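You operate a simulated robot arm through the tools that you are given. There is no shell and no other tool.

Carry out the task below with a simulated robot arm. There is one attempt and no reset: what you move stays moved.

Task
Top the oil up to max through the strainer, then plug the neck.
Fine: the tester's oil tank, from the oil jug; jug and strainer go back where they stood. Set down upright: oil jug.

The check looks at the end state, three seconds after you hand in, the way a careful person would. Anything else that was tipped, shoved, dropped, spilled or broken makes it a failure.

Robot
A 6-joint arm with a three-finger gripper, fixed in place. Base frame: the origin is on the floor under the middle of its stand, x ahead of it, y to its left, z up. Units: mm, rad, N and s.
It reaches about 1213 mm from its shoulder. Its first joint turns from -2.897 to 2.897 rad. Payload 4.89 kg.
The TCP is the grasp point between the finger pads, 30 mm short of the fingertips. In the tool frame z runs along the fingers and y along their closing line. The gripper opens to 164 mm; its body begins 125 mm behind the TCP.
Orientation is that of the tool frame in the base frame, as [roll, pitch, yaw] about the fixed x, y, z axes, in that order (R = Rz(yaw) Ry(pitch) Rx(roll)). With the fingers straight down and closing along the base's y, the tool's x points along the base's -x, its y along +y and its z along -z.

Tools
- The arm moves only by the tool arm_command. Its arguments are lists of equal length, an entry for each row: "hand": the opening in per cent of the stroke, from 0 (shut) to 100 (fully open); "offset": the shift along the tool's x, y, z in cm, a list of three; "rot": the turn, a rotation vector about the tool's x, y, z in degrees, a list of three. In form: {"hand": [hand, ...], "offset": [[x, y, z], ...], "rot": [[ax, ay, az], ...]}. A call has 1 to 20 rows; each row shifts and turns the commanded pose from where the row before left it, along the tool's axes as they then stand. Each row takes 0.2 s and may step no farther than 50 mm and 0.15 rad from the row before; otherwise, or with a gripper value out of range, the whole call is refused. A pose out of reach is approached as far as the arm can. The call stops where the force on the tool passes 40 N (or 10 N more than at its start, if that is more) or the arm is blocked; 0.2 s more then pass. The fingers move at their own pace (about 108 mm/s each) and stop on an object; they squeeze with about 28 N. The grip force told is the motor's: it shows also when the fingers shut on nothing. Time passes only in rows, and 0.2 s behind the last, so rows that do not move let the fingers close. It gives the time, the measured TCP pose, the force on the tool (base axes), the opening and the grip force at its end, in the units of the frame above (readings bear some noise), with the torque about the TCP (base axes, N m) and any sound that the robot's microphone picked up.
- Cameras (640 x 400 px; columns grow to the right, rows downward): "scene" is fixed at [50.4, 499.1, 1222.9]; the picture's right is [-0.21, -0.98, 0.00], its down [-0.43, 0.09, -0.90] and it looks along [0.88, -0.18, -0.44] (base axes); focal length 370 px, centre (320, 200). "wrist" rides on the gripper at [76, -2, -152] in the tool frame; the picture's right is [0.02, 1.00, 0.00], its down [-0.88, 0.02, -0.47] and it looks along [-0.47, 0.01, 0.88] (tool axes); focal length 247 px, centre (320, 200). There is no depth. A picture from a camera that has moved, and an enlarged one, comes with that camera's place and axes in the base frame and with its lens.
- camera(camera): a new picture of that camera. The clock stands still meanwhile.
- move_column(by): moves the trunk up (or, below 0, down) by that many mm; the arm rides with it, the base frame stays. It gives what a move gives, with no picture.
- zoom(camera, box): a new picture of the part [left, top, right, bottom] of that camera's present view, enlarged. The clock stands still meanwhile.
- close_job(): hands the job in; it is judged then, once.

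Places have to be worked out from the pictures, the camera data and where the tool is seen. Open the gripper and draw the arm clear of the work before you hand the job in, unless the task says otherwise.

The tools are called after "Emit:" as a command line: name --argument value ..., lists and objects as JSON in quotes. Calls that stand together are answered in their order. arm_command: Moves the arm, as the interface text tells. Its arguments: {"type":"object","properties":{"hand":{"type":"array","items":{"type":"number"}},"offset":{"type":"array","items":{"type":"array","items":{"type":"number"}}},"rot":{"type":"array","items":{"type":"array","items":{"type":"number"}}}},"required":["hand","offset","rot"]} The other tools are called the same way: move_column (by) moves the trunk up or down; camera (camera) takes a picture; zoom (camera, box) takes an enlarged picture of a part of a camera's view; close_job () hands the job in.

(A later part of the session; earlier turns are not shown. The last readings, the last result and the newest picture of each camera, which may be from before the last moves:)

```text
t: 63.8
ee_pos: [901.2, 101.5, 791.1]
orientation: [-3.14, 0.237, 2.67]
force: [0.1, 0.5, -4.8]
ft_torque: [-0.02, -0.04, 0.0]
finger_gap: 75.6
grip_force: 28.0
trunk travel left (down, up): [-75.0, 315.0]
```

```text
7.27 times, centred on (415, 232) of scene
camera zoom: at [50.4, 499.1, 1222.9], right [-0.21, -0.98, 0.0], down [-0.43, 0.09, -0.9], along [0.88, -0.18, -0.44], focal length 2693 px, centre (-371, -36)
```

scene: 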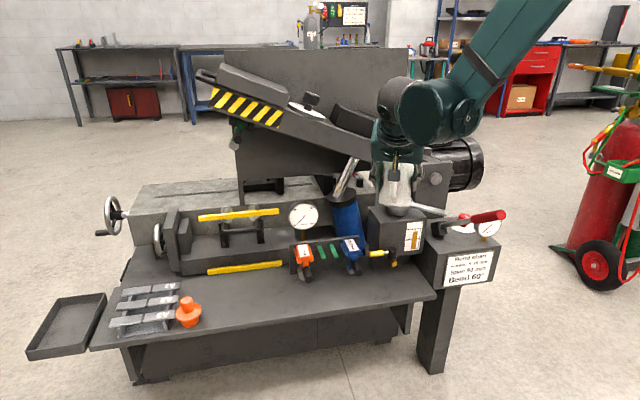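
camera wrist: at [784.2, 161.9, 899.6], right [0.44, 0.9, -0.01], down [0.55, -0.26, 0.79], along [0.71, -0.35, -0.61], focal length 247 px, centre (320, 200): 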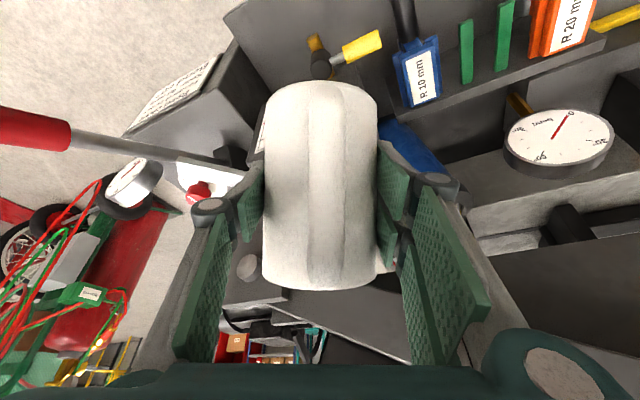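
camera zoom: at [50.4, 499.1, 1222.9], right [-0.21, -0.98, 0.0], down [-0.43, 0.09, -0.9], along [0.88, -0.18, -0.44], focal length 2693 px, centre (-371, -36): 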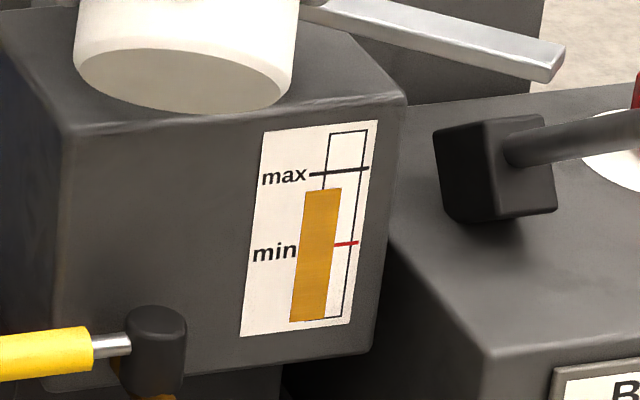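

The gauge is rising: bar top went from row 193 to about 189.5. Oil is going through, so I hold this angle briefly and re-read.

Emit:
arm_command --hand '[20]' --offset '[[0, 0, 0]]' --rot '[[0, 0, 0]]'

Emit:
zoom --camera "scene" --box '[400, 215, 430, 240]'

Emit:
zoom --camera "scene" --box '[370, 150, 440, 250]'

```text
t: 64.2
ee_pos: [901.7, 100.8, 791.0]
orientation: [-3.142, 0.236, 2.669]
force: [0.5, -0.4, -5.3]
ft_torque: [-0.02, -0.05, -0.02]
finger_gap: 75.5
grip_force: 28.0
trunk travel left (down, up): [-75.0, 315.0]
```

```text
16.00 times, centred on (415, 228) of scene
camera zoom: at [50.4, 499.1, 1222.9], right [-0.21, -0.98, 0.0], down [-0.43, 0.09, -0.9], along [0.88, -0.18, -0.44], focal length 5924 px, centre (-1200, -240)
```

zoom: 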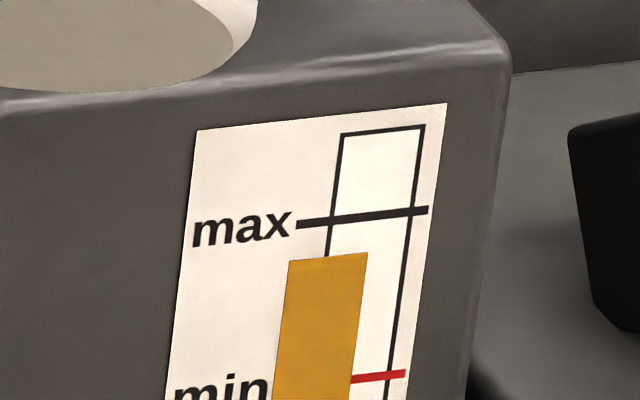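

```text
4.00 times, centred on (405, 200) of scene
camera zoom: at [50.4, 499.1, 1222.9], right [-0.21, -0.98, 0.0], down [-0.43, 0.09, -0.9], along [0.88, -0.18, -0.44], focal length 1481 px, centre (-20, 200)
```

zoom: 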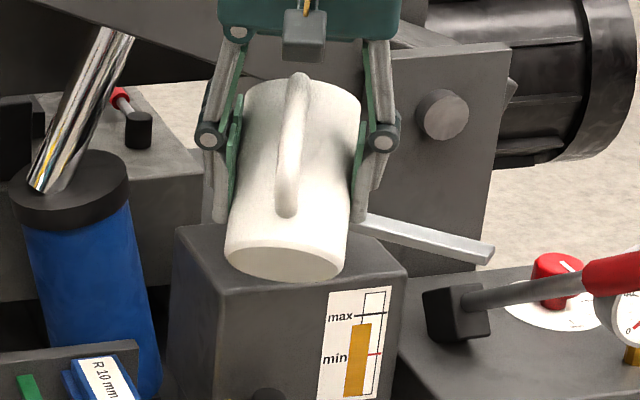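

The level is now about 79% of the way from min to max. I hold again to see whether the flow has stopped at this angle.

Emit:
arm_command --hand '[20, 20]' --offset '[[0, 0, 0], [0, 0, 0]]' --rot '[[0, 0, 0], [0, 0, 0]]'

Emit:
zoom --camera "scene" --box '[400, 215, 430, 240]'

```text
t: 64.8
ee_pos: [901.6, 101.3, 791.8]
orientation: [3.141, 0.236, 2.667]
force: [0.9, -0.1, -4.0]
ft_torque: [-0.06, -0.09, -0.02]
finger_gap: 75.5
grip_force: 27.5
trunk travel left (down, up): [-75.0, 315.0]
```

```text
16.00 times, centred on (415, 228) of scene
camera zoom: at [50.4, 499.1, 1222.9], right [-0.21, -0.98, 0.0], down [-0.43, 0.09, -0.9], along [0.88, -0.18, -0.44], focal length 5924 px, centre (-1200, -240)
```

zoom: 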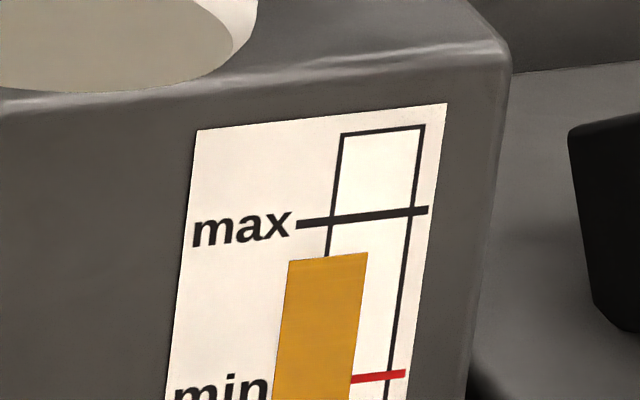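

The flow has settled at this angle, so tilt controls it well. I add 1.5° and hold.

Emit:
arm_command --hand '[20, 20, 20, 20]' --offset '[[0, 0, 0], [0, 0, 0], [0, 0, 0], [0, 0, 0]]' --rot '[[0, 1.5, 0], [0, 0, 0], [0, 0, 0], [0, 0, 0]]'

Emit:
zoom --camera "scene" --box '[400, 215, 430, 240]'

```text
t: 65.8
ee_pos: [902.7, 101.5, 792.0]
orientation: [-3.141, 0.21, 2.669]
force: [0.8, -0.6, -4.3]
ft_torque: [-0.03, -0.05, 0.0]
finger_gap: 75.6
grip_force: 27.7
trunk travel left (down, up): [-75.0, 315.0]
```

```text
16.00 times, centred on (415, 228) of scene
camera zoom: at [50.4, 499.1, 1222.9], right [-0.21, -0.98, 0.0], down [-0.43, 0.09, -0.9], along [0.88, -0.18, -0.44], focal length 5924 px, centre (-1200, -240)
```

zoom: 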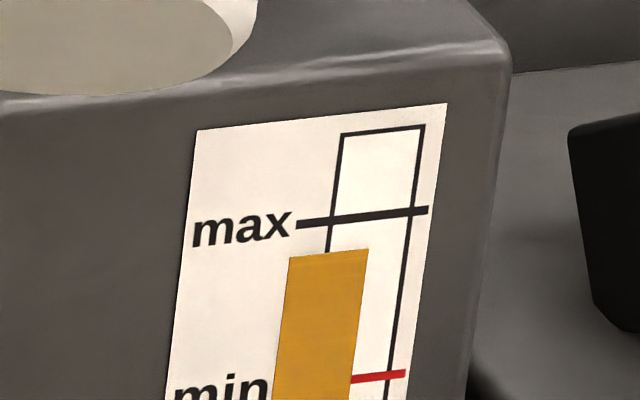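

The bar top rose about 4 px, leaving roughly 31 px to go in this enlargement. I add 2° and hold longer.

Emit:
arm_command --hand '[20, 20, 20, 20, 20, 20]' --offset '[[0, 0, 0], [0, 0, 0], [0, 0, 0], [0, 0, 0], [0, 0, 0], [0, 0, 0]]' --rot '[[0, 1.0, 0], [0, 1.0, 0], [0, 0, 0], [0, 0, 0], [0, 0, 0], [0, 0, 0]]'

Emit:
zoom --camera "scene" --box '[400, 215, 430, 240]'

Emit:
zoom --camera "scene" --box '[370, 150, 440, 250]'

```text
t: 67.2
ee_pos: [903.4, 100.9, 790.7]
orientation: [-3.141, 0.175, 2.668]
force: [-0.4, 0.2, -4.1]
ft_torque: [-0.01, -0.07, 0.05]
finger_gap: 75.6
grip_force: 28.2
trunk travel left (down, up): [-75.0, 315.0]
```

```text
16.00 times, centred on (415, 228) of scene
camera zoom: at [50.4, 499.1, 1222.9], right [-0.21, -0.98, 0.0], down [-0.43, 0.09, -0.9], along [0.88, -0.18, -0.44], focal length 5924 px, centre (-1200, -240)
```

zoom: 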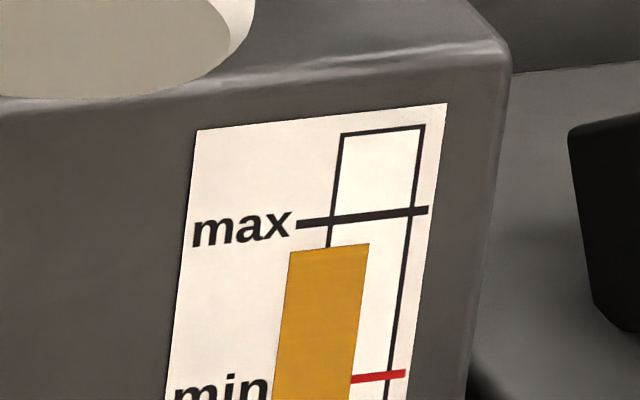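

```text
4.00 times, centred on (405, 200) of scene
camera zoom: at [50.4, 499.1, 1222.9], right [-0.21, -0.98, 0.0], down [-0.43, 0.09, -0.9], along [0.88, -0.18, -0.44], focal length 1481 px, centre (-20, 200)
```

zoom: 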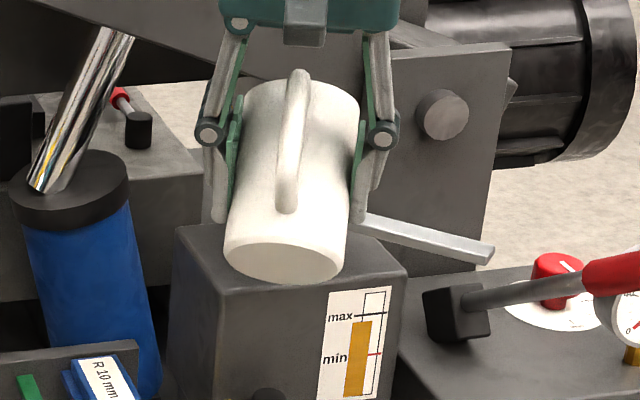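

The bar top is now at row 247, about 2.7 px per degree, with 25 px to go to the max line's centre at 222. I add 3° and hold.

Emit:
arm_command --hand '[20, 20, 20, 20, 20, 20, 20]' --offset '[[0, 0, 0], [0, 0, 0], [0, 0, 0], [0, 0, 0], [0, 0, 0], [0, 0, 0], [0, 0, 0]]' --rot '[[0, 1.0, 0], [0, 1.0, 0], [0, 1.0, 0], [0, 0, 0], [0, 0, 0], [0, 0, 0], [0, 0, 0]]'

Emit:
zoom --camera "scene" --box '[400, 215, 430, 240]'

Emit:
camera --camera "wrist"

```text
t: 68.8
ee_pos: [901.8, 101.6, 791.0]
orientation: [3.141, 0.123, 2.669]
force: [-0.4, 0.6, -4.2]
ft_torque: [-0.06, -0.05, 0.01]
finger_gap: 75.4
grip_force: 28.1
trunk travel left (down, up): [-75.0, 315.0]
```

```text
16.00 times, centred on (415, 228) of scene
camera zoom: at [50.4, 499.1, 1222.9], right [-0.21, -0.98, 0.0], down [-0.43, 0.09, -0.9], along [0.88, -0.18, -0.44], focal length 5924 px, centre (-1200, -240)
```

zoom: 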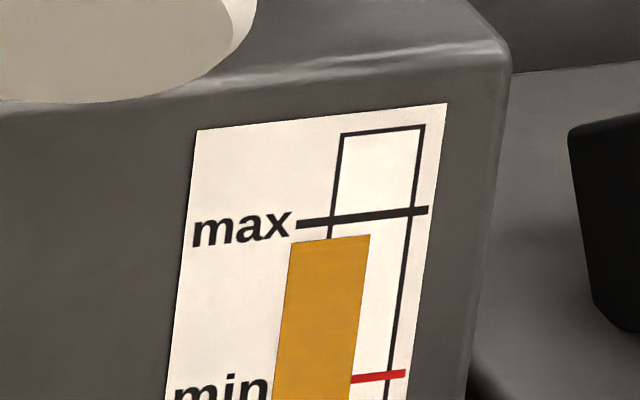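

```text
taken
camera wrist: at [816.7, 144.7, 934.2], right [0.44, 0.9, 0.0], down [0.74, -0.35, 0.58], along [0.52, -0.25, -0.82], focal length 247 px, centre (320, 200)
```

wrist: 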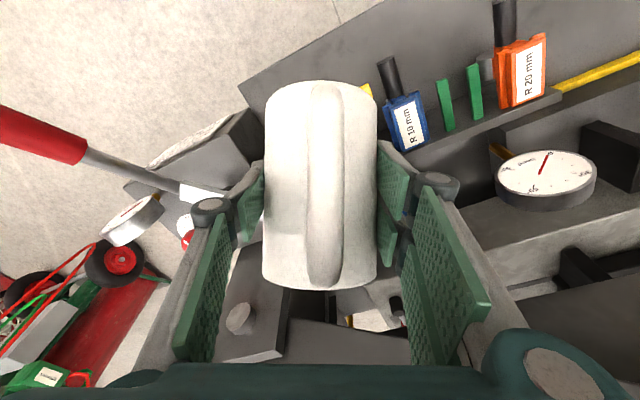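

The bar top is at row 238, with 16 px remaining. I add 3° more.

Emit:
arm_command --hand '[20, 20, 20, 20, 20, 20, 20]' --offset '[[0, 0, 0], [0, 0, 0], [0, 0, 0], [0, 0, 0], [0, 0, 0], [0, 0, 0], [0, 0, 0]]' --rot '[[0, 1.0, 0], [0, 1.0, 0], [0, 1.0, 0], [0, 0, 0], [0, 0, 0], [0, 0, 0], [0, 0, 0]]'

Emit:
zoom --camera "scene" --box '[400, 215, 430, 240]'

Emit:
zoom --camera "scene" --box '[370, 170, 440, 270]'

```text
t: 70.4
ee_pos: [902.0, 100.2, 791.6]
orientation: [-3.141, 0.069, 2.668]
force: [0.7, 0.3, -4.3]
ft_torque: [-0.02, -0.03, 0.0]
finger_gap: 75.6
grip_force: 28.1
trunk travel left (down, up): [-75.0, 315.0]
```

```text
16.00 times, centred on (415, 228) of scene
camera zoom: at [50.4, 499.1, 1222.9], right [-0.21, -0.98, 0.0], down [-0.43, 0.09, -0.9], along [0.88, -0.18, -0.44], focal length 5924 px, centre (-1200, -240)
```

zoom: 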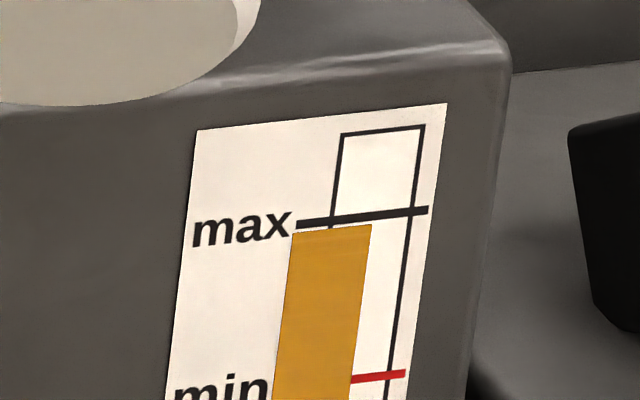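

```text
4.00 times, centred on (405, 220) of scene
camera zoom: at [50.4, 499.1, 1222.9], right [-0.21, -0.98, 0.0], down [-0.43, 0.09, -0.9], along [0.88, -0.18, -0.44], focal length 1481 px, centre (-20, 120)
```

zoom: 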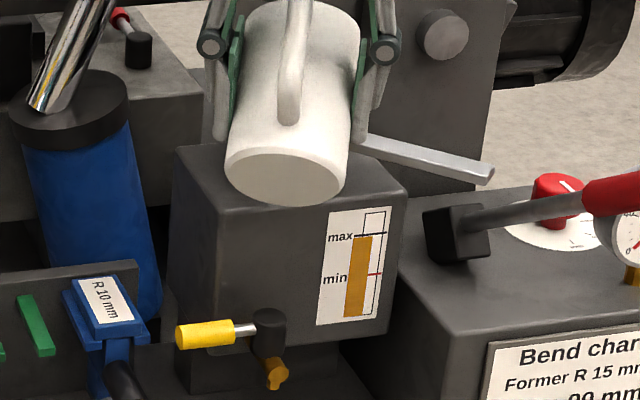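

The bar top is at row 229.5, against the max line's centre at 221. I hold briefly to make sure nothing is still draining before the last bit.

Emit:
arm_command --hand '[20, 20, 20]' --offset '[[0, 0, 0], [0, 0, 0], [0, 0, 0]]' --rot '[[0, 0, 0], [0, 0, 0], [0, 0, 0]]'

Emit:
zoom --camera "scene" --box '[408, 222, 424, 234]'

```text
t: 71.2
ee_pos: [902.5, 100.8, 791.8]
orientation: [3.141, 0.07, 2.668]
force: [-0.6, 1.2, -4.2]
ft_torque: [-0.03, -0.09, 0.0]
finger_gap: 75.7
grip_force: 27.7
trunk travel left (down, up): [-75.0, 315.0]
```

```text
16.00 times, centred on (416, 228) of scene
camera zoom: at [50.4, 499.1, 1222.9], right [-0.21, -0.98, 0.0], down [-0.43, 0.09, -0.9], along [0.88, -0.18, -0.44], focal length 5924 px, centre (-1216, -248)
```

zoom: 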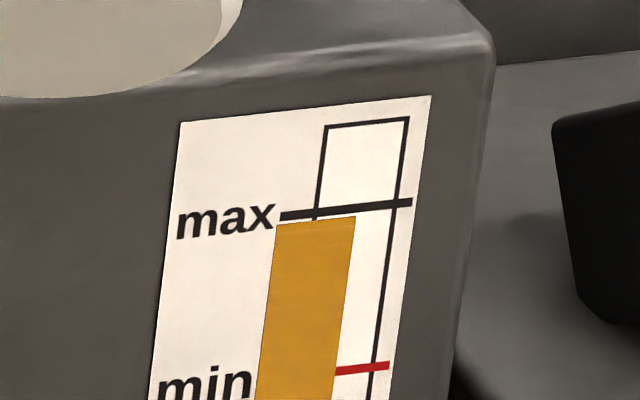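

Settled, 8.5 px short of the max line's centre. I add 1.5°.

Emit:
arm_command --hand '[20, 20, 20, 20, 20, 20]' --offset '[[0, 0, 0], [0, 0, 0], [0, 0, 0], [0, 0, 0], [0, 0, 0], [0, 0, 0]]' --rot '[[0, 0.75, 0], [0, 0.75, 0], [0, 0, 0], [0, 0, 0], [0, 0, 0], [0, 0, 0]]'

Emit:
zoom --camera "scene" --box '[408, 222, 424, 234]'

```text
t: 72.6
ee_pos: [901.0, 101.4, 792.2]
orientation: [-3.141, 0.044, 2.669]
force: [-0.4, 0.4, -3.7]
ft_torque: [-0.02, -0.05, 0.04]
finger_gap: 75.4
grip_force: 28.3
trunk travel left (down, up): [-75.0, 315.0]
```

```text
16.00 times, centred on (416, 228) of scene
camera zoom: at [50.4, 499.1, 1222.9], right [-0.21, -0.98, 0.0], down [-0.43, 0.09, -0.9], along [0.88, -0.18, -0.44], focal length 5924 px, centre (-1216, -248)
```

zoom: 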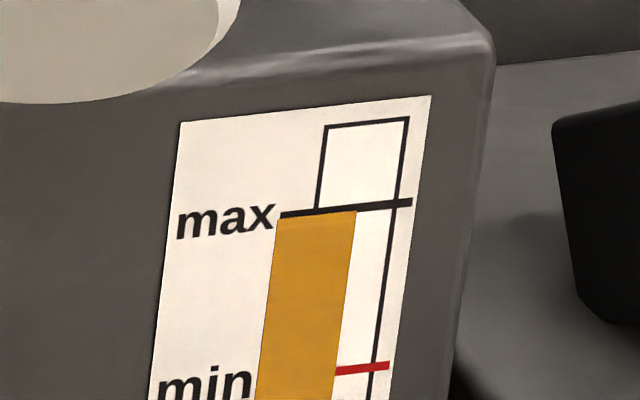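

Nearly there: the bar top overlaps the lower half of the max line. I add 0.5°.

Emit:
arm_command --hand '[20, 20, 20, 20, 20]' --offset '[[0, 0, 0], [0, 0, 0], [0, 0, 0], [0, 0, 0], [0, 0, 0]]' --rot '[[0, 0.5, 0], [0, 0, 0], [0, 0, 0], [0, 0, 0], [0, 0, 0]]'

Emit:
zoom --camera "scene" --box '[408, 222, 424, 234]'

```text
t: 73.8
ee_pos: [902.2, 102.1, 790.3]
orientation: [-3.141, 0.035, 2.669]
force: [-0.1, -0.5, -4.0]
ft_torque: [-0.04, -0.06, -0.02]
finger_gap: 75.7
grip_force: 27.7
trunk travel left (down, up): [-75.0, 315.0]
```

```text
16.00 times, centred on (416, 228) of scene
camera zoom: at [50.4, 499.1, 1222.9], right [-0.21, -0.98, 0.0], down [-0.43, 0.09, -0.9], along [0.88, -0.18, -0.44], focal length 5924 px, centre (-1216, -248)
```

zoom: 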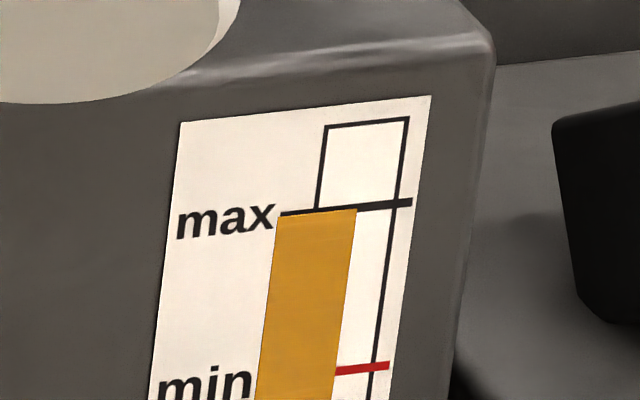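

The oil is at max: bar top row 212.5 against line centre 213. I tilt the jug back, keeping the lip over the strainer for drips, then raise it and finish righting it.

Emit:
arm_command --hand '[20, 20, 20, 20, 20, 20, 20, 20, 20, 20, 20, 20, 20, 20, 20, 20, 20, 20, 20]' --offset '[[0, 0, 0], [0, 0, 0], [0, 0, 0], [0, 0, 0], [0, 0, 0], [0, 0, 0], [0, 0, 0], [0, 0, 0], [-0.66, 0, -1.35], [-1.31, 0, -2.7], [-0.66, 0, -1.35], [0, 0, 0], [0, 0, 0], [0, 0, 0], [0, 0, 0], [0, 0, 0], [0, 0, 0], [0, 0, 0], [0, 0, 0]]' --rot '[[0, -3, 0], [0, -4.5, 0], [0, -4.5, 0], [0, -4.5, 0], [0, -4.5, 0], [0, -3, 0], [0, 0, 0], [0, 0, 0], [0, 0, 0], [0, 0, 0], [0, 0, 0], [0, -3, 0], [0, -5.5, 0], [0, -6, 0], [0, -6, 0], [0, -6, 0], [0, -5, 0], [0, -2.5, 0], [0, 0, 0]]'

Emit:
zoom --camera "scene" --box '[408, 222, 424, 234]'

Emit:
camera --camera "scene"

Emit:
camera --camera "wrist"

```text
t: 77.8
ee_pos: [901.8, 101.3, 850.7]
orientation: [-3.141, 1.047, 2.67]
force: [-0.4, -0.8, -3.3]
ft_torque: [-0.03, -0.04, 0.0]
finger_gap: 75.6
grip_force: 28.3
trunk travel left (down, up): [-75.0, 315.0]
```

```text
16.00 times, centred on (416, 228) of scene
camera zoom: at [50.4, 499.1, 1222.9], right [-0.21, -0.98, 0.0], down [-0.43, 0.09, -0.9], along [0.88, -0.18, -0.44], focal length 5924 px, centre (-1216, -248)
```

zoom: 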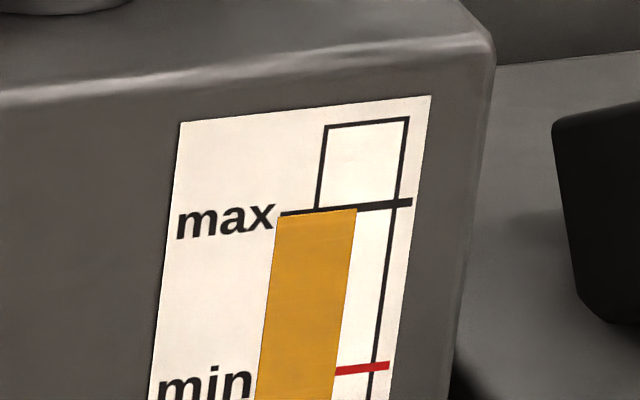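

```text
taken
```

scene: 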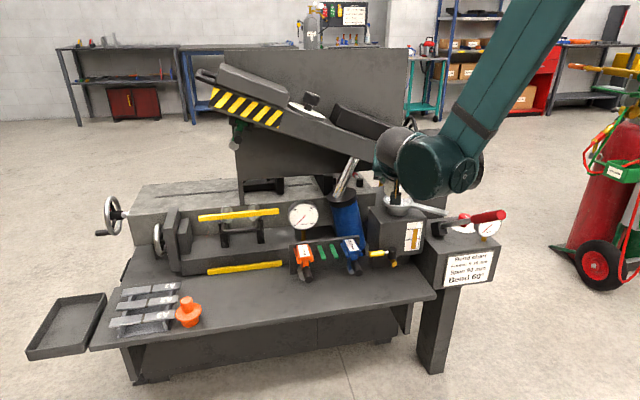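

```text
taken
camera wrist: at [749.6, 179.2, 861.7], right [0.45, 0.9, -0.02], down [0.04, 0.0, 1.0], along [0.89, -0.45, -0.03], focal length 247 px, centre (320, 200)
```

wrist: 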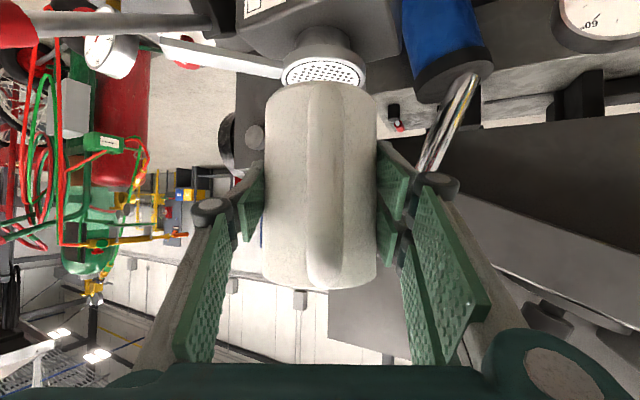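

The gauge still reads max with the jug upright. I carry the jug back along the same path.

Emit:
arm_command --hand '[20, 20, 20, 20, 20, 20, 20, 20, 20, 20, 20, 20, 20, 20, 20]' --offset '[[0.49, 1.22, -0.84], [0.973, 2.45, -1.685], [0.973, 2.45, -1.685], [0.973, 2.45, -1.685], [0.973, 2.45, -1.685], [0.973, 2.45, -1.685], [0.973, 2.45, -1.685], [0.973, 2.45, -1.685], [0.973, 2.45, -1.685], [0.973, 2.45, -1.685], [0.973, 2.45, -1.685], [0.973, 2.45, -1.685], [0.973, 2.45, -1.685], [0.49, 1.22, -0.84], [0, 0, 0]]' --rot '[[0, 0, 0], [0, 0, 0], [0, 0, 0], [0, 0, 0], [0, 0, 0], [0, 0, 0], [0, 0, 0], [0, 0, 0], [0, 0, 0], [0, 0, 0], [0, 0, 0], [0, 0, 0], [0, 0, 0], [0, 0, 0], [0, 0, 0]]'

Emit:
zoom --camera "scene" --box '[370, 170, 450, 270]'

```text
t: 81.0
ee_pos: [823.2, 502.4, 851.3]
orientation: [-3.141, 1.048, 2.673]
force: [-0.7, -0.2, -4.8]
ft_torque: [0.0, -0.06, 0.06]
finger_gap: 75.7
grip_force: 28.2
trunk travel left (down, up): [-75.0, 315.0]
```

```text
4.00 times, centred on (410, 220) of scene
camera zoom: at [50.4, 499.1, 1222.9], right [-0.21, -0.98, 0.0], down [-0.43, 0.09, -0.9], along [0.88, -0.18, -0.44], focal length 1481 px, centre (-40, 120)
```

zoom: 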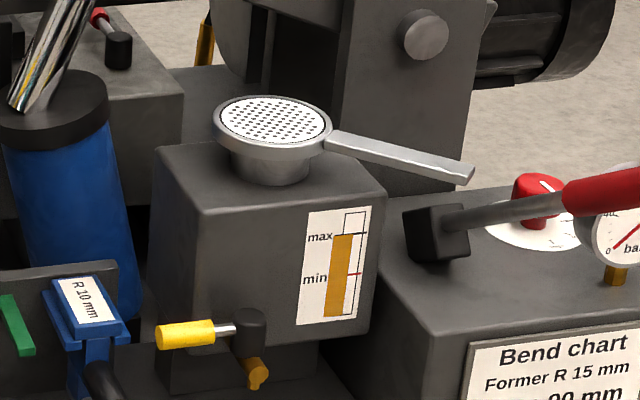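

No spill is visible and the strainer is undisturbed. I lower the jug toward its home spot and stop about 35 mm above.

Emit:
arm_command --hand '[20, 20, 20, 20, 20, 20, 20, 20, 20, 20, 20, 20]' --offset '[[1.0, -0.02, 1.03], [2.0, -0.02, 2.055], [2.0, -0.02, 2.055], [2.0, -0.02, 2.055], [2.0, -0.02, 2.055], [2.0, -0.02, 2.055], [2.0, -0.02, 2.055], [2.0, -0.02, 2.055], [2.0, -0.02, 2.055], [2.0, 0, 2.055], [1.0, 0, 1.03], [0, 0, 0]]' --rot '[[0, 0, 0], [0, 0, 0], [0, 0, 0], [0, 0, 0], [0, 0, 0], [0, 0, 0], [0, 0, 0], [0, 0, 0], [0, 0, 0], [0, 0, 0], [0, 0, 0], [0, 0, 0]]'

Emit:
camera --camera "wrist"

```text
t: 83.6
ee_pos: [890.7, 463.2, 575.4]
orientation: [-3.141, 1.048, 2.67]
force: [-0.1, 0.0, -3.9]
ft_torque: [0.0, -0.01, 0.03]
finger_gap: 75.5
grip_force: 28.1
trunk travel left (down, up): [-75.0, 315.0]
```

```text
taken
camera wrist: at [737.8, 540.4, 586.0], right [0.45, 0.9, -0.02], down [0.04, 0.0, 1.0], along [0.89, -0.45, -0.03], focal length 247 px, centre (320, 200)
```

wrist: 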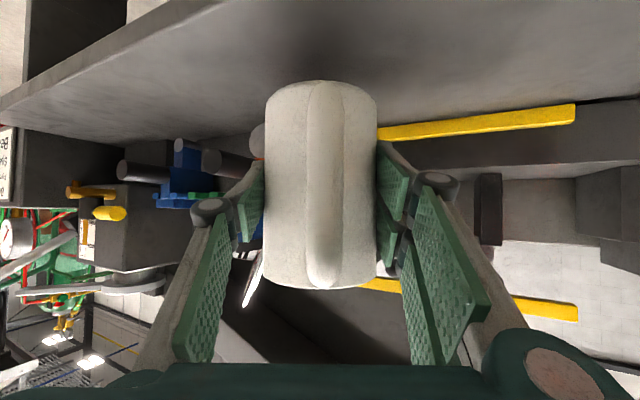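

I'm within about 2 mm of the home position. I lower the last 36 mm, slowing at the end.

Emit:
arm_command --hand '[20, 20, 20, 20, 20, 20]' --offset '[[0.85, 0.1, 0.53], [1.3, 0, 0.75], [0.6, 0, 0.35], [0.17, 0, 0.1], [0.09, 0, 0.05], [0, 0, 0]]' --rot '[[0, 0, 0], [0, 0, 0], [0, 0, 0], [0, 0, 0], [0, 0, 0], [0, 0, 0]]'

```text
t: 85.0
ee_pos: [892.0, 464.3, 542.1]
orientation: [3.141, 1.047, 2.67]
force: [0.7, 0.3, -4.3]
ft_torque: [0.0, -0.06, 0.04]
finger_gap: 75.8
grip_force: 27.6
trunk travel left (down, up): [-75.0, 315.0]
```

Still hanging free at z=542, with about 3 mm to go. I lower in 1 mm steps to contact.

Emit:
arm_command --hand '[20, 20, 20, 20]' --offset '[[0.087, 0, 0.05], [0.087, 0, 0.05], [0.05, 0, 0.03], [0, 0, 0]]' --rot '[[0, 0, 0], [0, 0, 0], [0, 0, 0], [0, 0, 0]]'

```text
t: 86.0
ee_pos: [891.2, 464.4, 539.9]
orientation: [3.14, 1.051, 2.667]
force: [7.6, 8.1, 25.4]
ft_torque: [0.54, -0.57, 0.01]
finger_gap: 75.5
grip_force: 27.8
trunk travel left (down, up): [-75.0, 315.0]
```

Firm contact at z≈540 (25 N). I ease up 1 mm to unload before opening.

Emit:
arm_command --hand '[20, 20]' --offset '[[-0.087, 0, -0.05], [0, 0, 0]]' --rot '[[0, 0, 0], [0, 0, 0]]'

Emit:
camera --camera "wrist"

```text
t: 86.6
ee_pos: [891.2, 463.0, 538.7]
orientation: [3.141, 1.048, 2.669]
force: [5.8, 1.8, 15.9]
ft_torque: [0.2, -0.71, 0.02]
finger_gap: 75.7
grip_force: 27.1
trunk travel left (down, up): [-75.0, 315.0]
```

```text
taken
camera wrist: at [738.2, 540.7, 550.2], right [0.45, 0.9, -0.02], down [0.04, 0.0, 1.0], along [0.89, -0.45, -0.03], focal length 247 px, centre (320, 200)
```

wrist: 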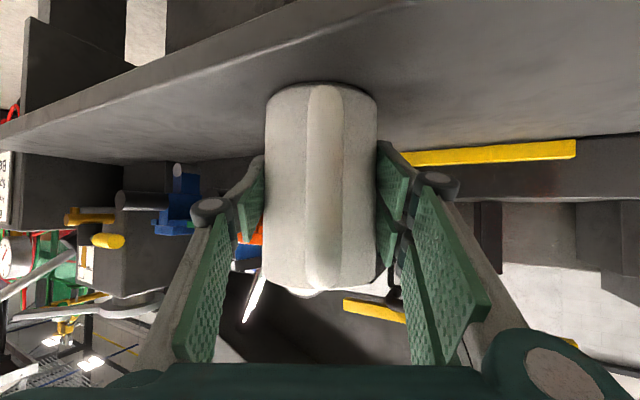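

Emit:
arm_command --hand '[20, 20]' --offset '[[-0.07, 0, -0.04], [0, 0, 0]]' --rot '[[0, 0, 0], [0, 0, 0]]'

```text
t: 87.2
ee_pos: [891.3, 463.4, 538.9]
orientation: [3.141, 1.047, 2.669]
force: [0.9, 1.5, 3.9]
ft_torque: [0.06, -0.34, 0.05]
finger_gap: 75.6
grip_force: 28.5
trunk travel left (down, up): [-75.0, 315.0]
```

The load is down to about 4 N, so the jug is resting on the bench. I open the fingers gently.

Emit:
arm_command --hand '[48, 52, 58, 66, 75, 75, 75]' --offset '[[0, 0, 0], [0, 0, 0], [0, 0, 0], [0, 0, 0], [0, 0, 0], [0, 0, 0], [0, 0, 0]]' --rot '[[0, 0, 0], [0, 0, 0], [0, 0, 0], [0, 0, 0], [0, 0, 0], [0, 0, 0], [0, 0, 0]]'

Emit:
camera --camera "wrist"

```text
t: 88.8
ee_pos: [890.5, 463.5, 538.8]
orientation: [3.14, 1.047, 2.669]
force: [0.7, 0.1, 0.5]
ft_torque: [0.02, -0.01, -0.01]
finger_gap: 123.1
grip_force: 0.1
trunk travel left (down, up): [-75.0, 315.0]
```

```text
taken
camera wrist: at [738.3, 540.7, 550.6], right [0.45, 0.9, -0.02], down [0.04, 0.0, 1.0], along [0.89, -0.45, -0.03], focal length 247 px, centre (320, 200)
```

wrist: 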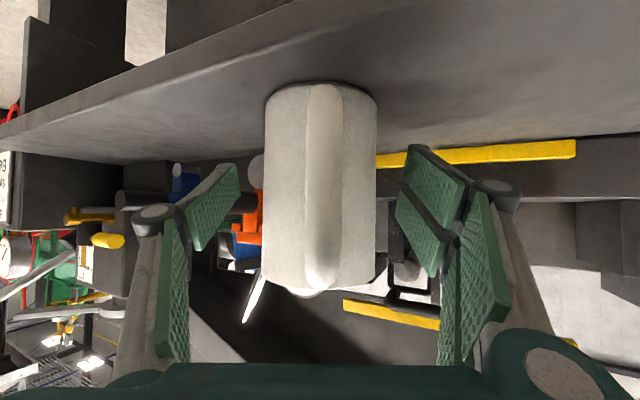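

The jug stands free and upright at home. I back straight out, then rise in front of the bench and check it.

Emit:
arm_command --hand '[75, 75, 75, 75, 75, 75, 75, 75, 75, 75, 75, 75, 75]' --offset '[[0.76, 0, -1.32], [1.53, 0, -2.65], [1.53, 0, -2.65], [1.53, 0, -2.65], [1.53, 0, -2.65], [-2.6, 0, -1.5], [-3.38, 0, -1.95], [-3.38, 0, -1.95], [-3.38, 0, -1.95], [-3.38, 0, -1.95], [-3.38, 0, -1.95], [-3.38, 0, -1.95], [-3.38, 0, -1.95]]' --rot '[[0, 0, 0], [0, 0, 0], [0, 0, 0], [0, 0, 0], [0, 0, 0], [0, 0, 0], [0, 0, 0], [0, 0, 0], [0, 0, 0], [0, 0, 0], [0, 0, 0], [0, 0, 0], [0, 0, 0]]'

Emit:
camera --camera "scene"

```text
t: 91.6
ee_pos: [769.9, 524.6, 840.9]
orientation: [-3.139, 1.047, 2.669]
force: [1.2, 0.7, -1.1]
ft_torque: [-0.15, -0.1, -0.16]
finger_gap: 122.9
grip_force: 0.0
trunk travel left (down, up): [-75.0, 315.0]
```

```text
taken
```

scene: 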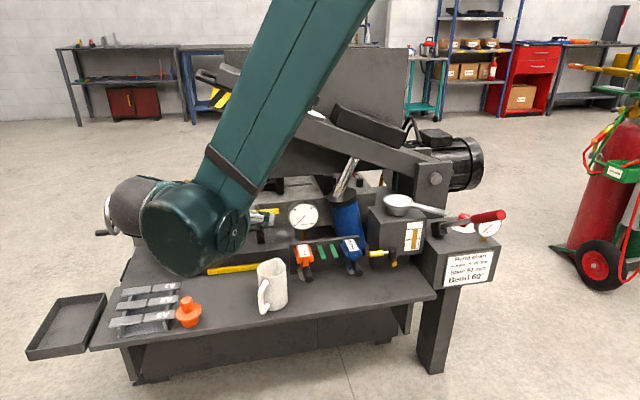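

The jug is back exactly where it stood. Now for the strainer: I pitch the hand down, rise and move back toward the tank side.

Emit:
arm_command --hand '[60, 50, 40, 30, 28, 28, 28, 28, 28, 28, 28, 28, 28, 28, 28, 28, 28, 28, 28, 28]' --offset '[[0, 0, 0], [0, 0, 0], [0, 0, 0], [0, 0, 0], [0, 0, 0], [0, 0, 0], [0, 0, 0], [0, 0, 0], [0, 0, -3], [0, 0, -3], [0, 0, -3], [-1.7, -3.82, 0], [-1.7, -3.82, 0], [-1.7, -3.82, 0], [-1.7, -3.82, 0], [-1.7, -3.82, 0], [-1.7, -3.82, 0], [-1.7, -3.82, 0], [-1.7, -3.82, 0], [-1.7, -3.82, 0]]' --rot '[[0, 7.5, 0], [0, 7.5, 0], [0, 7.5, 0], [0, 7.5, 0], [0, 7.5, 0], [0, 7.5, 0], [0, 7.5, 0], [0, 7.5, 0], [0, 0, 0], [0, 0, 0], [0, 0, 0], [0, 0, 0], [0, 0, 0], [0, 0, 0], [0, 0, 0], [0, 0, 0], [0, 0, 0], [0, 0, 0], [0, 0, 0], [0, 0, 0]]'

Emit:
arm_command --hand '[28, 28, 28, 28, 28, 28, 28, 28, 28, 28, 28]' --offset '[[0, 0, 0], [0, 0, 0], [0, 0, 0], [0, 0, 0], [0, 0, 0], [0, 0, 0], [0, 0, 0], [0, 0, 0], [0, 0, 0], [0, 0, 0], [0, 0, 0]]' --rot '[[0, 0, -7.2], [0, 0, -7.2], [0, 0, -7.2], [0, 0, -7.2], [0, 0, -7.2], [0, 0, -7.2], [0, 0, -7.2], [0, 0, -7.2], [0, 0, -7.2], [0, 0, -7.2], [0, 0, 0]]'

Emit:
zoom --camera "scene" --box '[240, 240, 310, 330]'

Emit:
camera --camera "wrist"

```text
t: 95.8
ee_pos: [747.8, 151.7, 930.9]
orientation: [-3.141, -0.001, 2.671]
force: [0.2, 0.9, 0.4]
ft_torque: [-0.21, -0.02, 0.01]
finger_gap: 45.7
grip_force: 0.1
trunk travel left (down, up): [-75.0, 315.0]
```

```text
t: 98.2
ee_pos: [749.3, 150.1, 932.1]
orientation: [-3.141, 0.001, -2.357]
force: [0.0, -0.4, 0.4]
ft_torque: [0.02, 0.0, 0.0]
finger_gap: 45.7
grip_force: 0.1
trunk travel left (down, up): [-75.0, 315.0]
```

```text
4.44 times, centred on (275, 285) of scene
camera zoom: at [50.4, 499.1, 1222.9], right [-0.21, -0.98, 0.0], down [-0.43, 0.09, -0.9], along [0.88, -0.18, -0.44], focal length 1646 px, centre (520, -178)
```

zoom: 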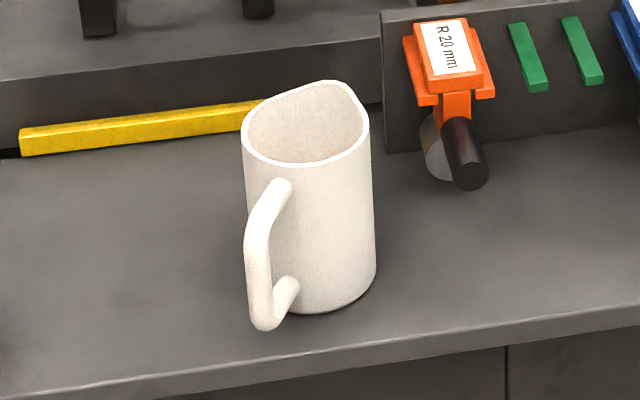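

```text
taken
camera wrist: at [695.1, 96.7, 1086.0], right [-0.72, 0.69, 0.0], down [0.61, 0.64, 0.47], along [0.33, 0.34, -0.88], focal length 247 px, centre (320, 200)
```

wrist: 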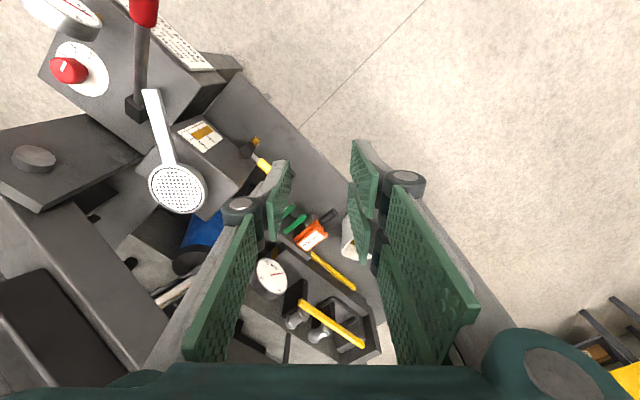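

The jug is within about 1 mm of its original spot. Now I go back over the strainer handle and lower partway.

Emit:
arm_command --hand '[28, 28, 28, 28, 28, 28, 28, 28, 28, 28]' --offset '[[0, -3.81, 0], [0, -3.81, 0], [0, -3.81, 0], [0, -3.81, 0], [0, -3.81, 0], [0.05, -3.81, 0], [0, 0, 4], [0, 0, 4], [0, 0, 4], [0, 0, 0]]' --rot '[[0, 0, 0], [0, 0, 0], [0, 0, 0], [0, 0, 0], [0, 0, 0], [0, 0, 0], [0, 0, 0], [0, 0, 0], [0, 0, 0], [0, 0, 0]]'

Emit:
camera --camera "wrist"

Emit:
zoom --camera "scene" --box '[370, 140, 460, 230]'

```text
t: 100.4
ee_pos: [910.4, -11.4, 813.6]
orientation: [3.14, -0.001, -2.356]
force: [-0.5, 0.1, 0.1]
ft_torque: [-0.02, -0.02, -0.02]
finger_gap: 45.9
grip_force: 0.1
trunk travel left (down, up): [-75.0, 315.0]
```

```text
taken
camera wrist: at [856.4, -64.2, 967.0], right [-0.72, 0.69, 0.0], down [0.61, 0.64, 0.47], along [0.33, 0.34, -0.88], focal length 247 px, centre (320, 200)
```

wrist: 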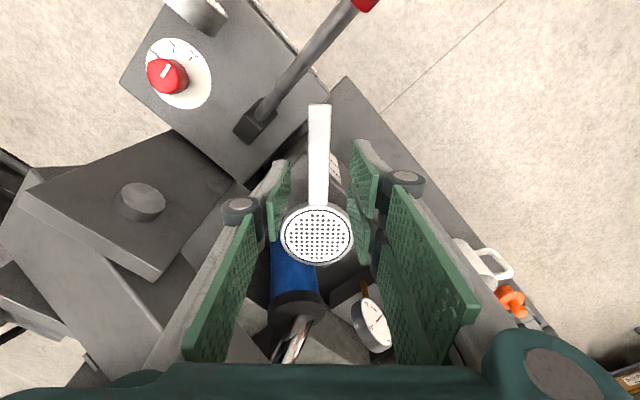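

```text
4.44 times, centred on (415, 185) of scene
camera zoom: at [50.4, 499.1, 1222.9], right [-0.21, -0.98, 0.0], down [-0.43, 0.09, -0.9], along [0.88, -0.18, -0.44], focal length 1646 px, centre (-102, 267)
```

zoom: 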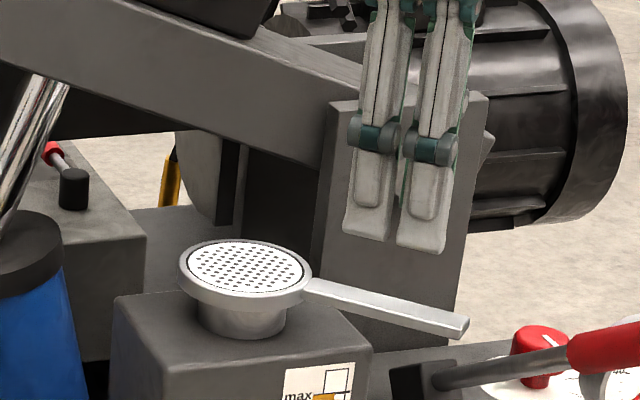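

The hand is aligned over the handle. I lower to the grip height and close.

Emit:
arm_command --hand '[28, 28, 28, 28, 28]' --offset '[[0, 0, 2.5], [0, 0, 2.5], [0, 0, 1.6], [0, 0, 0.8], [0, 0, 0]]' --rot '[[0, 0, 0], [0, 0, 0], [0, 0, 0], [0, 0, 0], [0, 0, 0]]'

Emit:
arm_command --hand '[20, 14, 8, 0, 0]' --offset '[[0, 0, 0], [0, 0, 0], [0, 0, 0], [0, 0, 0], [0, 0, 0]]' --rot '[[0, 0, 0], [0, 0, 0], [0, 0, 0], [0, 0, 0], [0, 0, 0]]'

Emit:
zoom --camera "scene" --box '[370, 150, 450, 230]'

```text
t: 101.6
ee_pos: [909.1, -10.8, 738.9]
orientation: [-3.141, 0.0, -2.357]
force: [0.6, -0.8, -1.1]
ft_torque: [0.02, 0.0, -0.01]
finger_gap: 46.0
grip_force: 0.1
trunk travel left (down, up): [-75.0, 315.0]
```

```text
t: 102.8
ee_pos: [910.6, -10.4, 740.9]
orientation: [-3.141, 0.0, -2.359]
force: [0.2, -0.3, -0.1]
ft_torque: [-0.02, 0.04, -0.02]
finger_gap: 21.3
grip_force: 28.2
trunk travel left (down, up): [-75.0, 315.0]
```

```text
5.00 times, centred on (410, 190) of scene
camera zoom: at [50.4, 499.1, 1222.9], right [-0.21, -0.98, 0.0], down [-0.43, 0.09, -0.9], along [0.88, -0.18, -0.44], focal length 1851 px, centre (-130, 250)
```

zoom: 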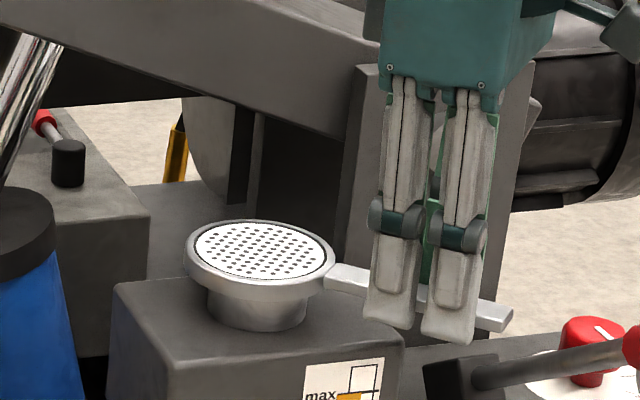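

Gripped the handle again. I lift the strainer straight up out of the neck slowly.

Emit:
arm_command --hand '[0, 0, 0, 0, 0, 0, 0, 0]' --offset '[[0, 0, -0.4], [0, 0, -0.6], [0, 0, -0.8], [0, 0, -1.0], [0, 0, -1.2], [0, 0, -1.5], [0, 0, -1.5], [0, 0, 0]]' --rot '[[0, 0, 0], [0, 0, 0], [0, 0, 0], [0, 0, 0], [0, 0, 0], [0, 0, 0], [0, 0, 0], [0, 0, 0]]'

Emit:
zoom --camera "scene" --box '[370, 150, 450, 230]'

```text
t: 104.6
ee_pos: [909.8, -12.2, 809.3]
orientation: [3.14, 0.0, -2.358]
force: [0.7, -0.1, -1.6]
ft_torque: [-0.07, 0.09, -0.01]
finger_gap: 21.2
grip_force: 27.4
trunk travel left (down, up): [-75.0, 315.0]
```

```text
5.00 times, centred on (410, 190) of scene
camera zoom: at [50.4, 499.1, 1222.9], right [-0.21, -0.98, 0.0], down [-0.43, 0.09, -0.9], along [0.88, -0.18, -0.44], focal length 1851 px, centre (-130, 250)
```

zoom: 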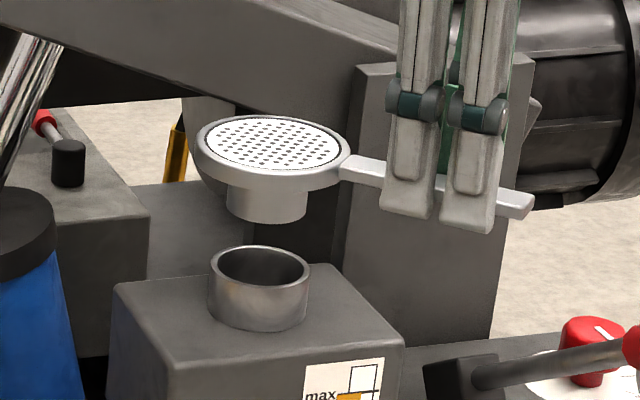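

The strainer is out. I pause over the neck in case it drips, then carry it back along the same route and turn it to its original heading.

Emit:
arm_command --hand '[0, 0, 0, 0, 0, 0, 0, 0, 0, 0, 0, 0, 0, 0, 0, 0, 0, 0, 0, 0]' --offset '[[0, 0, 0], [0, 0, 0], [0, 0, 0], [0, 0, -3.5], [0, 0, -3.5], [-1.31, 3.83, 0], [-1.31, 3.83, 0], [-1.31, 3.83, 0], [-1.31, 3.83, 0], [-1.31, 3.83, 0], [-1.31, 3.83, 0], [-1.31, 3.83, 0], [-1.31, 3.83, 0], [0, 0, 0], [0, 0, 0], [0, 0, 0], [0, 0, 0], [0, 0, 0], [0, 0, 0], [0, 0, 0]]' --rot '[[0, 0, 0], [0, 0, 0], [0, 0, 0], [0, 0, 0], [0, 0, 0], [0, 0, 0], [0, 0, 0], [0, 0, 0], [0, 0, 0], [0, 0, 0], [0, 0, 0], [0, 0, 0], [0, 0, 0], [0, 0, 7.5], [0, 0, 7.5], [0, 0, 7.5], [0, 0, 7.5], [0, 0, 7.5], [0, 0, 7.5], [0, 0, 0]]'

```text
t: 108.8
ee_pos: [767.4, 278.4, 878.7]
orientation: [-3.141, 0.0, 3.14]
force: [0.1, 0.4, -0.6]
ft_torque: [0.01, 0.1, 0.0]
finger_gap: 21.1
grip_force: 28.6
trunk travel left (down, up): [-75.0, 315.0]
```

The strainer is back at its original heading. I continue over the bench and lower above its home spot, stopping about 90 mm high.

Emit:
arm_command --hand '[0, 0, 0, 0, 0, 0, 0, 0, 0, 0, 0, 0, 0, 0, 0, 0]' --offset '[[0, 3.52, 0], [0, 3.52, 0], [0, 3.52, 0], [0, 3.52, 0], [0, 3.52, 0], [0, 3.52, 0], [0, 3.52, 0], [0, 3.52, 0], [0, 3.5, 0], [-0.98, 0, 4.3], [-0.98, 0, 4.3], [-0.98, 0, 4.3], [-0.98, 0, 4.3], [-0.98, 0, 4.3], [-0.98, 0, 4.3], [0, 0, 0]]' --rot '[[0, 0, 0], [0, 0, 0], [0, 0, 0], [0, 0, 0], [0, 0, 0], [0, 0, 0], [0, 0, 0], [0, 0, 0], [0, 0, 0], [0, 0, 0], [0, 0, 0], [0, 0, 0], [0, 0, 0], [0, 0, 0], [0, 0, 0], [0, 0, 0]]'

Emit:
camera --camera "wrist"

Emit:
zoom --camera "scene" --box '[150, 180, 330, 330]'

```text
t: 112.2
ee_pos: [823.9, 595.2, 618.4]
orientation: [-3.142, 0.001, 3.141]
force: [0.0, -0.3, -1.4]
ft_torque: [0.0, 0.07, 0.0]
finger_gap: 21.2
grip_force: 28.0
trunk travel left (down, up): [-75.0, 315.0]
```

```text
taken
camera wrist: at [748.6, 595.4, 772.8], right [-0.02, 1.0, 0.0], down [0.88, 0.02, 0.47], along [0.47, 0.01, -0.88], focal length 247 px, centre (320, 200)
```

wrist: 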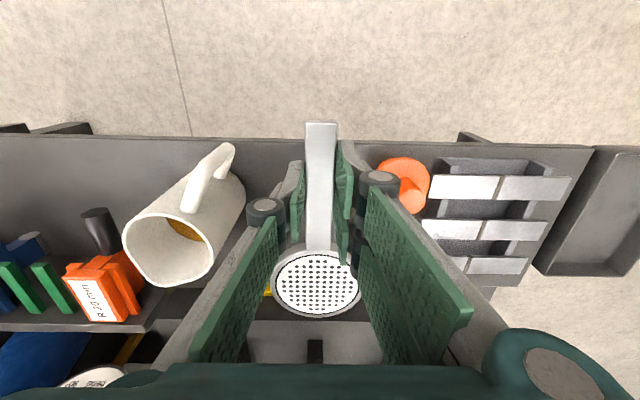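

```text
2.67 times, centred on (240, 255) of scene
camera zoom: at [50.4, 499.1, 1222.9], right [-0.21, -0.98, 0.0], down [-0.43, 0.09, -0.9], along [0.88, -0.18, -0.44], focal length 987 px, centre (533, 53)
```

zoom: 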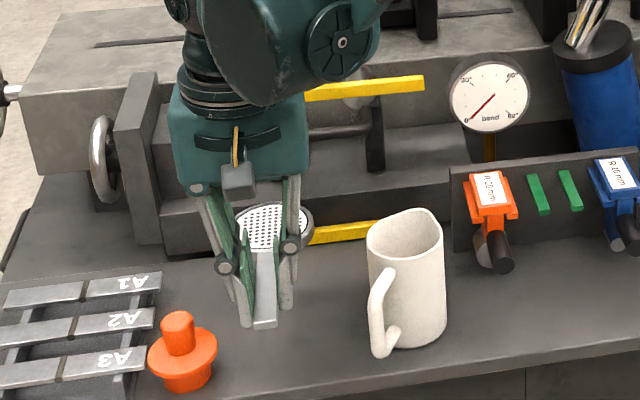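

Over the home spot, within 2 mm. I lower, slowing near the bench.

Emit:
arm_command --hand '[0, 0, 0, 0, 0, 0]' --offset '[[-0.15, 0, 2.5], [0, 0, 2.5], [0, 0, 2.3], [0, 0, 0.8], [0, 0, 0.2], [0, 0, 0]]' --rot '[[0, 0, 0], [0, 0, 0], [0, 0, 0], [0, 0, 0], [0, 0, 0], [0, 0, 0]]'

```text
t: 113.6
ee_pos: [827.5, 594.9, 536.6]
orientation: [-3.14, -0.001, 3.139]
force: [-0.2, -0.3, -0.9]
ft_torque: [-0.03, 0.13, -0.02]
finger_gap: 21.2
grip_force: 27.8
trunk travel left (down, up): [-75.0, 315.0]
```

Emit:
arm_command --hand '[0, 0, 0, 0, 0]' --offset '[[0, 0, 0.15], [0, 0, 0.1], [0, 0, 0.1], [0, 0, 0.08], [0, 0, 0]]' --rot '[[0, 0, 0], [0, 0, 0], [0, 0, 0], [0, 0, 0], [0, 0, 0]]'

```text
t: 114.8
ee_pos: [828.0, 595.9, 533.5]
orientation: [3.14, 0.0, 3.139]
force: [0.8, 0.4, -1.6]
ft_torque: [-0.01, 0.11, 0.01]
finger_gap: 21.2
grip_force: 26.9
trunk travel left (down, up): [-75.0, 315.0]
```

Still free at z=533.5. I continue in 0.8 mm steps.

Emit:
arm_command --hand '[0, 0, 0, 0]' --offset '[[0, 0, 0.08], [0, 0, 0.08], [0, 0, 0.08], [0, 0, 0]]' --rot '[[0, 0, 0], [0, 0, 0], [0, 0, 0], [0, 0, 0]]'

Emit:
zoom --camera "scene" --box '[150, 240, 300, 340]'

```text
t: 115.8
ee_pos: [827.4, 595.8, 530.7]
orientation: [3.141, -0.001, 3.139]
force: [-0.4, 0.5, -1.3]
ft_torque: [0.01, 0.12, -0.02]
finger_gap: 21.3
grip_force: 28.4
trunk travel left (down, up): [-75.0, 315.0]
```

```text
4.00 times, centred on (225, 290) of scene
camera zoom: at [50.4, 499.1, 1222.9], right [-0.21, -0.98, 0.0], down [-0.43, 0.09, -0.9], along [0.88, -0.18, -0.44], focal length 1481 px, centre (700, -160)
```

zoom: 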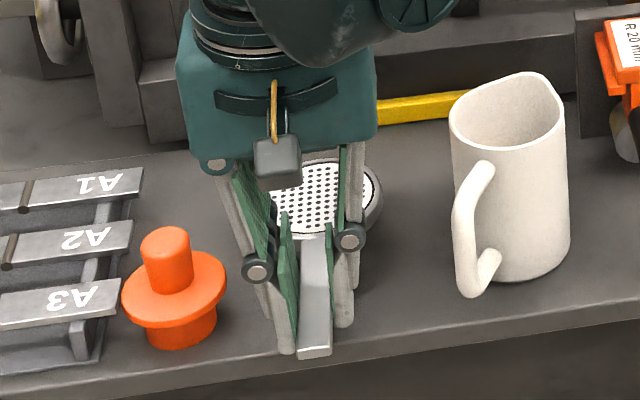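

Emit:
arm_command --hand '[0, 0, 0]' --offset '[[0, 0, 0.08], [0, 0, 0.06], [0, 0, 0]]' --rot '[[0, 0, 0], [0, 0, 0], [0, 0, 0]]'

```text
t: 116.6
ee_pos: [829.5, 595.3, 530.6]
orientation: [-3.141, 0.0, 3.138]
force: [0.1, 0.4, -0.9]
ft_torque: [-0.01, 0.13, 0.01]
finger_gap: 21.4
grip_force: 27.9
trunk travel left (down, up): [-75.0, 315.0]
```

Emit:
arm_command --hand '[0, 0, 0]' --offset '[[0, 0, 0.08], [0, 0, 0.06], [0, 0, 0]]' --rot '[[0, 0, 0], [0, 0, 0], [0, 0, 0]]'

```text
t: 117.4
ee_pos: [828.6, 596.8, 530.1]
orientation: [3.141, 0.0, 3.141]
force: [-1.2, 2.0, 9.2]
ft_torque: [0.04, -0.86, 0.15]
finger_gap: 20.9
grip_force: 28.1
trunk travel left (down, up): [-75.0, 315.0]
```

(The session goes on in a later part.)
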